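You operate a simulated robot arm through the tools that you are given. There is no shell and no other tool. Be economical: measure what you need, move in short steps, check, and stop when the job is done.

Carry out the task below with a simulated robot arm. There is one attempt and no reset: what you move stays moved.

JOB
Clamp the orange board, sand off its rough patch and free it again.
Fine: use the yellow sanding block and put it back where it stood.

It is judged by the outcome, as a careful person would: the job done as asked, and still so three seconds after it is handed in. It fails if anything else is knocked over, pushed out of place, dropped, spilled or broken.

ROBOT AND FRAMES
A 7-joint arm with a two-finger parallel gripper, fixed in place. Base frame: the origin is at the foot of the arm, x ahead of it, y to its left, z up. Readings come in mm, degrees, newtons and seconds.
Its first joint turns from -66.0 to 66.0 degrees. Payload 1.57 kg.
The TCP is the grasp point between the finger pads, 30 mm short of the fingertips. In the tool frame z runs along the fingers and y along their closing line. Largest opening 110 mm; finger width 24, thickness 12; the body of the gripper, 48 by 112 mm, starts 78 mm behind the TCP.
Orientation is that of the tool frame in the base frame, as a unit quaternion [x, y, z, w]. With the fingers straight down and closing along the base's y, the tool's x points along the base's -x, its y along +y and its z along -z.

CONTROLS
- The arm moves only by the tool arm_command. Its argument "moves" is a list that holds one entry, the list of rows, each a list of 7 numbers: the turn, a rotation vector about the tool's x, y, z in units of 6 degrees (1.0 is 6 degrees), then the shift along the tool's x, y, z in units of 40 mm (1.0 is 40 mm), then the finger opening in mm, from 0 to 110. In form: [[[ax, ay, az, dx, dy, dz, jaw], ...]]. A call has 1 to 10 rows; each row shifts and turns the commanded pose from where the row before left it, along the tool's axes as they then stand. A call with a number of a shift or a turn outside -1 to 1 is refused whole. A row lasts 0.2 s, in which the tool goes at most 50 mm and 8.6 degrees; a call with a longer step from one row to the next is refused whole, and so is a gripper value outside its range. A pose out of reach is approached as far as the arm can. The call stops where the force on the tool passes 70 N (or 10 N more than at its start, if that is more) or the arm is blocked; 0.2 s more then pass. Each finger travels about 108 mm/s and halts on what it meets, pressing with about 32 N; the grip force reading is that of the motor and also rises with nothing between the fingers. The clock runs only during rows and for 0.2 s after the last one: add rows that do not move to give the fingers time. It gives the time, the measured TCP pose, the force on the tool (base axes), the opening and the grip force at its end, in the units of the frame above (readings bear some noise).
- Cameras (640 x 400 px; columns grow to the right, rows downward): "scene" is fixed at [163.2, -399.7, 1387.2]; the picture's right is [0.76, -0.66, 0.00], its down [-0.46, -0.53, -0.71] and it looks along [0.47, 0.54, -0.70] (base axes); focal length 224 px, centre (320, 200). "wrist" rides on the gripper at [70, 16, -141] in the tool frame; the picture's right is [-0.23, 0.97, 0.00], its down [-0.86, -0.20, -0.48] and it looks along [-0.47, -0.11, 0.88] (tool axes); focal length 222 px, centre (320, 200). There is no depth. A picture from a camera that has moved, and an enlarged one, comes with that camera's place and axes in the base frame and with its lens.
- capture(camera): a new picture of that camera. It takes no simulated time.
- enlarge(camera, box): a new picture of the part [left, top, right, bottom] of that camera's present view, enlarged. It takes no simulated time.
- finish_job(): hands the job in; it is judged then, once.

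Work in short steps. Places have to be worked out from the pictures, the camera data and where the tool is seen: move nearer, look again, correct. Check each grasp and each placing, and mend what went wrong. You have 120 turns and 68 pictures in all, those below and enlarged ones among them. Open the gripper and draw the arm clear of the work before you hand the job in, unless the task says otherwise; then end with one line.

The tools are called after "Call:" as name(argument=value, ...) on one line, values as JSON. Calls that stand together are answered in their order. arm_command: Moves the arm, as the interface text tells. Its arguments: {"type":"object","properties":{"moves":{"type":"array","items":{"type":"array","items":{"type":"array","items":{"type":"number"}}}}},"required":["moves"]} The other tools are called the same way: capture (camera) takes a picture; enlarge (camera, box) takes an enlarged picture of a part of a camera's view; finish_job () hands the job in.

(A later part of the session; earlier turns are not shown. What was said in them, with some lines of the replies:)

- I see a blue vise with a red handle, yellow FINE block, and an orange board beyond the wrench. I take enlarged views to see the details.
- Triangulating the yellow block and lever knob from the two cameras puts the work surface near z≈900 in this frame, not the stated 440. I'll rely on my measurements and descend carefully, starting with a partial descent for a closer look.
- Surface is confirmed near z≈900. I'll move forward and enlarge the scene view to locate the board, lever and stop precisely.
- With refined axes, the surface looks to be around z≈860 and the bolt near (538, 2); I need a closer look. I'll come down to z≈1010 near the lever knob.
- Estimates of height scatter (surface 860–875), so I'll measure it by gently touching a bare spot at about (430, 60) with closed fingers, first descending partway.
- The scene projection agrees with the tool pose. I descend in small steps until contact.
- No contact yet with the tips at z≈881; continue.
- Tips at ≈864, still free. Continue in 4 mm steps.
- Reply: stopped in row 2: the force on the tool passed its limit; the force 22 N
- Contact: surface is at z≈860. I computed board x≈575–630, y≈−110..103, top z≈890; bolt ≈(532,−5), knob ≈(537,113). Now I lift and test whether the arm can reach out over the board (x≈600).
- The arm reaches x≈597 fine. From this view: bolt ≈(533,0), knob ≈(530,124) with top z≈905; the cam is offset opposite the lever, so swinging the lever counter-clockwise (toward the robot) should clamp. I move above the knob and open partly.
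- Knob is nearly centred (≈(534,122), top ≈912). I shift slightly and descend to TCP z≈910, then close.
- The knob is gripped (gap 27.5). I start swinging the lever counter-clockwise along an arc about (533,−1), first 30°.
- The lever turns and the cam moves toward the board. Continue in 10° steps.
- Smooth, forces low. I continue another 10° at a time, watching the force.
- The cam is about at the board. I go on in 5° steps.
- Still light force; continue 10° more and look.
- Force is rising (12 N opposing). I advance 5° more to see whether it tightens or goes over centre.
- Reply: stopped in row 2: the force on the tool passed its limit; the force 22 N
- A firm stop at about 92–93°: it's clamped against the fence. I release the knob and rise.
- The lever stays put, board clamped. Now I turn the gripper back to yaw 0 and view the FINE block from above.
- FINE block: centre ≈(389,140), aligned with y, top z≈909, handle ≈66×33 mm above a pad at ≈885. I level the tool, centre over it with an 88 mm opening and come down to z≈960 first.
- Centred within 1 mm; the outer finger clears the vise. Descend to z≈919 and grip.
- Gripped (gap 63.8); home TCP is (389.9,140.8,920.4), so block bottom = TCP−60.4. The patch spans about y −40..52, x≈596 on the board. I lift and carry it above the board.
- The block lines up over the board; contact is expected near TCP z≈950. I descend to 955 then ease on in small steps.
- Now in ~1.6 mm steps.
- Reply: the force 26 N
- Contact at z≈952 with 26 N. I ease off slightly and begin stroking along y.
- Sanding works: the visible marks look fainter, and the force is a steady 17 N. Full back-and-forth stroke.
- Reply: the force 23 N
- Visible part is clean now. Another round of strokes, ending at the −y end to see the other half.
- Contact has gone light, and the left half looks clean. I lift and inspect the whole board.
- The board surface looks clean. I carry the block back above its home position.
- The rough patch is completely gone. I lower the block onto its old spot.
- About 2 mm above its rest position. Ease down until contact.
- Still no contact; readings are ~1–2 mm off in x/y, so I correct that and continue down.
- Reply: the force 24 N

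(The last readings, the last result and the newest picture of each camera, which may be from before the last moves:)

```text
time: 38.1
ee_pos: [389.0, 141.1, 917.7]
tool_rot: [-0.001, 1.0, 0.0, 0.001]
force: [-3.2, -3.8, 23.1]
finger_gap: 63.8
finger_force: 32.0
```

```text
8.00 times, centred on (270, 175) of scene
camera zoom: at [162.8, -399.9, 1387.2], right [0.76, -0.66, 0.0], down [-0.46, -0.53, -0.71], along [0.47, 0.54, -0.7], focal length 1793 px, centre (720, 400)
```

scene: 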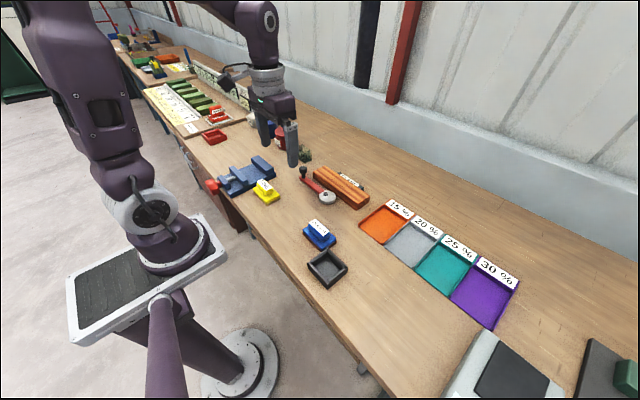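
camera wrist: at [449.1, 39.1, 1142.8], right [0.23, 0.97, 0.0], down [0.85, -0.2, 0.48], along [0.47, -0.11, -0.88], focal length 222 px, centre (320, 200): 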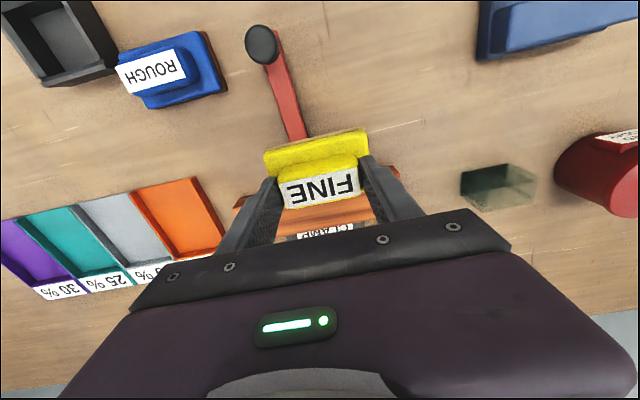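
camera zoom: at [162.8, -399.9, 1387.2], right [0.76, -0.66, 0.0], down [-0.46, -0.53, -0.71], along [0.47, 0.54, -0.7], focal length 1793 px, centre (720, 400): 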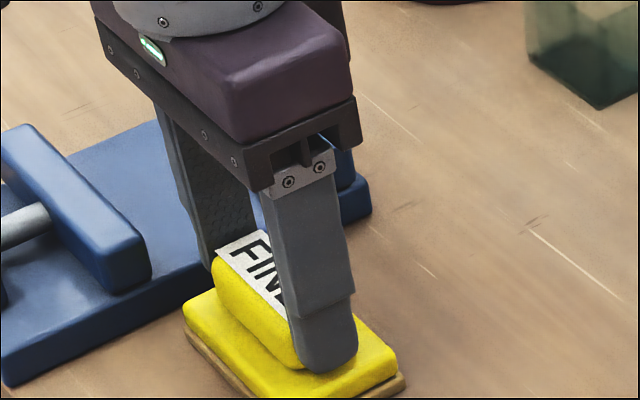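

The block is on the table (23 N contact) and matches the earlier picture. I release it to an 88 mm opening and rise.

Call:
arm_command(moves=[[[0, 0, 0, 0, 0, -0.02, 88], [0, 0, 0, 0, 0, 0, 88], [0, 0, 0, 0, 0, 0, 88], [0, 0, 0, 0, 0, -0.5, 88], [0, 0, 0, 0, 0, -0.8, 88], [0, 0, 0, 0, 0, -0.8, 88]]])

Call:
enlarge(camera="scene", box=[240, 160, 320, 210])

```text
time: 39.5
ee_pos: [389.9, 139.9, 1002.1]
tool_rot: [0.0, 1.0, 0.0, 0.001]
force: [-0.3, 0.8, 0.3]
finger_gap: 88.0
finger_force: 0.0
```

```text
8.00 times, centred on (280, 185) of scene
camera zoom: at [163.2, -399.7, 1387.2], right [0.76, -0.66, 0.0], down [-0.46, -0.53, -0.71], along [0.47, 0.54, -0.7], focal length 1793 px, centre (640, 320)
```

zoom: 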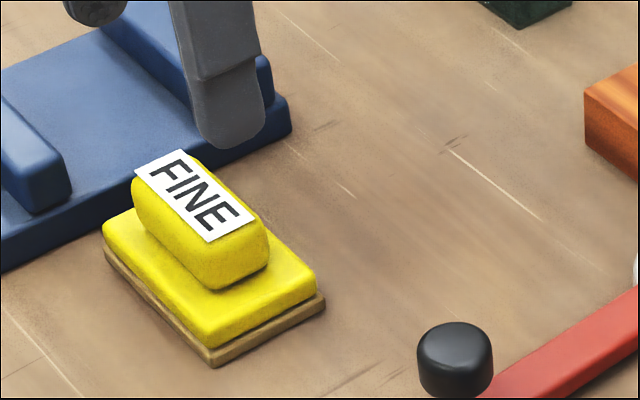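

The block is back within ~1 mm. Now I go back over the lever knob (≈(413,−6)) with the 40° yaw.

Call:
arm_command(moves=[[[0, 0, 0, -0.115, -0.73, 0, 60], [0, 0, 0, -0.115, -0.73, 0, 60], [0, 0, 0, -0.115, -0.73, 0, 60], [0, 0, 0, -0.115, -0.73, 0, 60], [0, 0, 0, -0.115, -0.73, 0, 60]]])

Call:
arm_command(moves=[[[0, 0, 0.95, 0, 0, 0, 60], [0, 0, 0.95, 0, 0, 0, 60], [0, 0, 0.95, 0, 0, 0, 60], [0, 0, 0.95, 0, 0, 0, 60], [0, 0, 0.95, 0, 0, 0, 60], [0, 0, 0.95, 0, 0, 0, 60], [0, 0, 0.95, 0, 0, 0, 60]]])

Call:
capture(camera="wrist")

Call:
enlarge(camera="scene", box=[260, 150, 372, 220])

```text
time: 40.7
ee_pos: [412.6, -5.3, 1001.0]
tool_rot: [0.0, 1.0, 0.0, 0.001]
force: [0.1, -0.7, -0.4]
finger_gap: 59.7
finger_force: 0.1
```

```text
time: 42.3
ee_pos: [414.4, -4.7, 1002.5]
tool_rot: [0.342, 0.94, 0.001, 0.001]
force: [0.3, -0.2, 0.6]
finger_gap: 59.9
finger_force: 0.0
```

```text
26 pictures are left
camera wrist: at [369.1, 53.4, 1144.0], right [0.8, 0.6, 0.0], down [0.53, -0.7, 0.48], along [0.29, -0.38, -0.88], focal length 222 px, centre (320, 200)
```

wrist: 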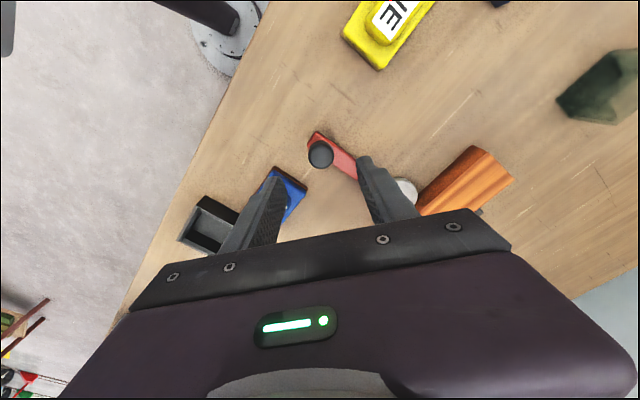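

```text
5.71 times, centred on (316, 185) of scene
camera zoom: at [163.2, -399.7, 1387.2], right [0.76, -0.66, 0.0], down [-0.46, -0.53, -0.71], along [0.47, 0.54, -0.7], focal length 1280 px, centre (343, 286)
```

zoom: 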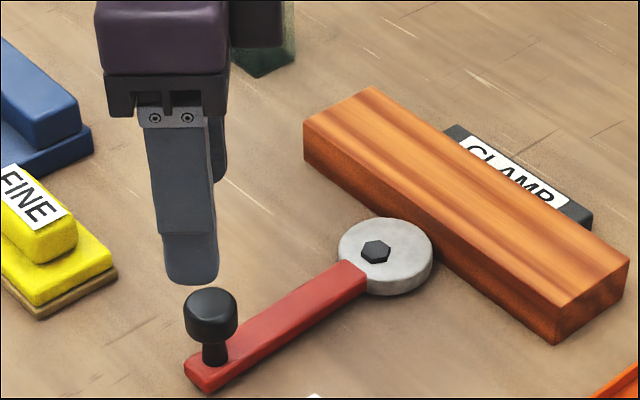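

Knob ≈(412,1); the ROUGH block edge at y≈−55 stays clear. I shift, descend to z≈910 and grip.

Call:
arm_command(moves=[[[0, 0, 0, 0.12, 0.064, 0.5, 52], [0, 0, 0, 0, 0, 0.7, 52], [0, 0, 0, 0, 0, 0.6, 52], [0, 0, 0, 0, 0, 0.5, 52], [0, 0, 0, 0, 0, 0, 20], [0, 0, 0, 0, 0, 0, 20], [0, 0, 0, 0, 0, 0, 20]]])

Call:
enlarge(camera="wrist", box=[220, 100, 420, 225])

```text
time: 43.9
ee_pos: [409.8, -0.2, 911.5]
tool_rot: [0.342, 0.94, 0.0, 0.001]
force: [-5.0, -3.9, -2.8]
finger_gap: 27.2
finger_force: 37.9
```

```text
3.20 times, centred on (320, 162) of wrist
camera zoom: at [366.4, 57.6, 1052.2], right [0.8, 0.6, 0.0], down [0.53, -0.7, 0.48], along [0.29, -0.38, -0.88], focal length 711 px, centre (320, 320)
```

zoom: 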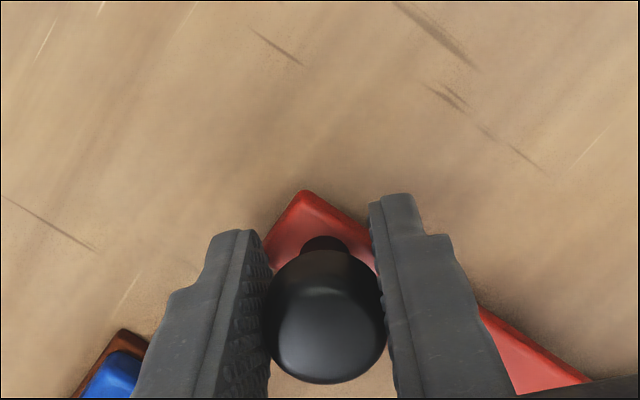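

Gripped. I swing the lever back clockwise, first 20°.

Call:
arm_command(moves=[[[0, 0, 0, 0.155, 0.2215, 0, 20], [0, 0, 0, 0.155, 0.2215, 0, 20], [0, 0, 0, 0.229, 0.489, 0, 20]]])

Call:
arm_command(moves=[[[0, 0, 0, 0.14, 0.522, 0, 20], [0, 0, 0, 0.047, 0.539, 0, 20], [0, 0, 0, -0.047, 0.539, 0, 20]]])

Call:
enlarge(camera="scene", box=[260, 135, 380, 210])

```text
time: 44.7
ee_pos: [419.5, 42.9, 911.6]
tool_rot: [0.34, 0.94, 0.0, 0.001]
force: [-7.2, -1.8, 0.6]
finger_gap: 27.1
finger_force: 38.2
```

```text
time: 45.5
ee_pos: [455.8, 95.9, 911.2]
tool_rot: [0.341, 0.94, 0.0, 0.001]
force: [-3.5, -2.1, 5.0]
finger_gap: 27.1
finger_force: 37.8
```

```text
5.33 times, centred on (320, 172) of scene
camera zoom: at [163.1, -399.8, 1387.2], right [0.76, -0.66, 0.0], down [-0.46, -0.53, -0.71], along [0.47, 0.54, -0.7], focal length 1195 px, centre (320, 347)
```

zoom: 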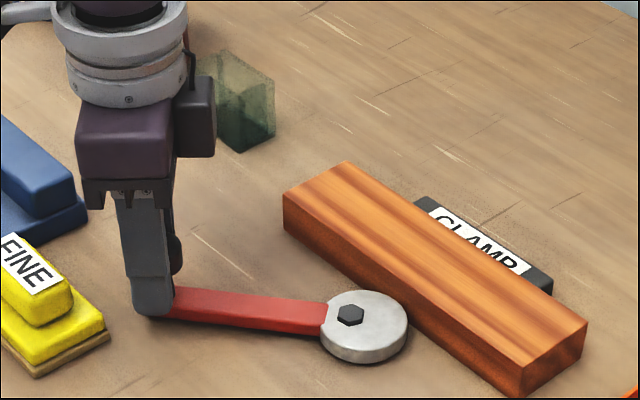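

The board is loosening freely. Continue to the original lever position.

Call:
arm_command(moves=[[[0, 0, 0, -0.14, 0.522, 0, 20], [0, 0, 0, -0.229, 0.489, 0, 20], [0, 0, 0, -0.31, 0.443, 0, 20], [0, 0, 0, -0.19, 0.191, 0, 20], [0, 0, 0, -0.19, 0.191, 0, 20]]])

Call:
enlarge(camera="scene", box=[260, 130, 380, 205])

```text
time: 46.7
ee_pos: [531.4, 124.8, 911.6]
tool_rot: [0.342, 0.94, -0.002, -0.004]
force: [-32.4, -9.3, 23.4]
finger_gap: 27.6
finger_force: 38.3
```

```text
5.33 times, centred on (320, 168) of scene
camera zoom: at [162.0, -400.0, 1387.3], right [0.76, -0.66, 0.0], down [-0.46, -0.53, -0.71], along [0.47, 0.54, -0.7], focal length 1195 px, centre (320, 373)
```

zoom: 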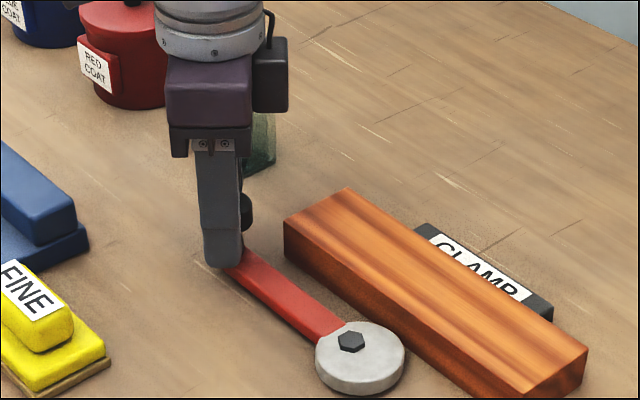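

The lever is at its original open stop. I relax the push a little, open and rise clear.

Call:
arm_command(moves=[[[0, 0, 0, 0.03, -0.03, 0, 20], [0, 0, 0, 0, 0, 0, 50], [0, 0, 0, 0, 0, 0, 50], [0, 0, 0, 0, 0, -0.6, 50], [0, 0, 0, 0, 0, -0.9, 50], [0, 0, 0, 0, 0, -0.9, 50], [0, 0, 0, 0, 0, -0.9, 50]]])

Call:
arm_command(moves=[[[0, 0, 0, 0.6, -0.3, -0.6, 50], [0, 0, 0, 0.6, -0.3, -0.6, 50], [0, 0, 0, 0.6, -0.3, -0.6, 50], [0, 0, 0, 0.6, -0.3, -0.6, 50]]])

Call:
enlarge(camera="scene", box=[230, 125, 390, 225])

Call:
capture(camera="scene")

```text
time: 48.3
ee_pos: [532.1, 126.6, 1042.0]
tool_rot: [0.34, 0.94, 0.0, 0.001]
force: [1.1, 0.8, 0.6]
finger_gap: 50.0
finger_force: 0.0
```

```text
time: 49.3
ee_pos: [429.1, 149.0, 1140.3]
tool_rot: [0.341, 0.94, 0.001, 0.001]
force: [-0.2, -0.7, -0.3]
finger_gap: 50.5
finger_force: 0.0
```

```text
4.00 times, centred on (310, 175) of scene
camera zoom: at [163.2, -399.7, 1387.2], right [0.76, -0.66, 0.0], down [-0.46, -0.53, -0.71], along [0.47, 0.54, -0.7], focal length 896 px, centre (360, 300)
```

zoom: 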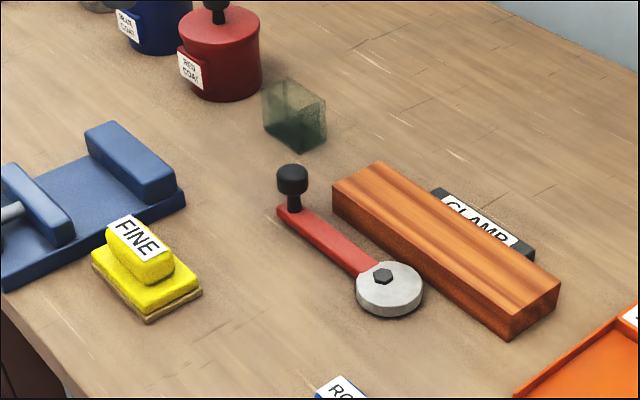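

```text
20 pictures are left
```

scene: 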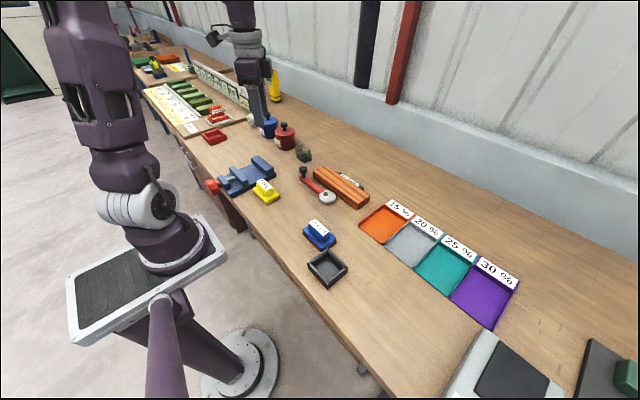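

The board is smooth and unclamped, the lever is open, the yellow block is back, everything else is in place, and the arm is clear with the gripper open. I hand the job in.

Call:
finish_job()

```text
The job is handed in.
```

I clamped the orange board, sanded off its rough patch with the yellow FINE block, and freed the board again. The block is back within about 1 mm of where it stood. The work surface measured z ≈ 860, not the stated 440, so I worked from the measured height.
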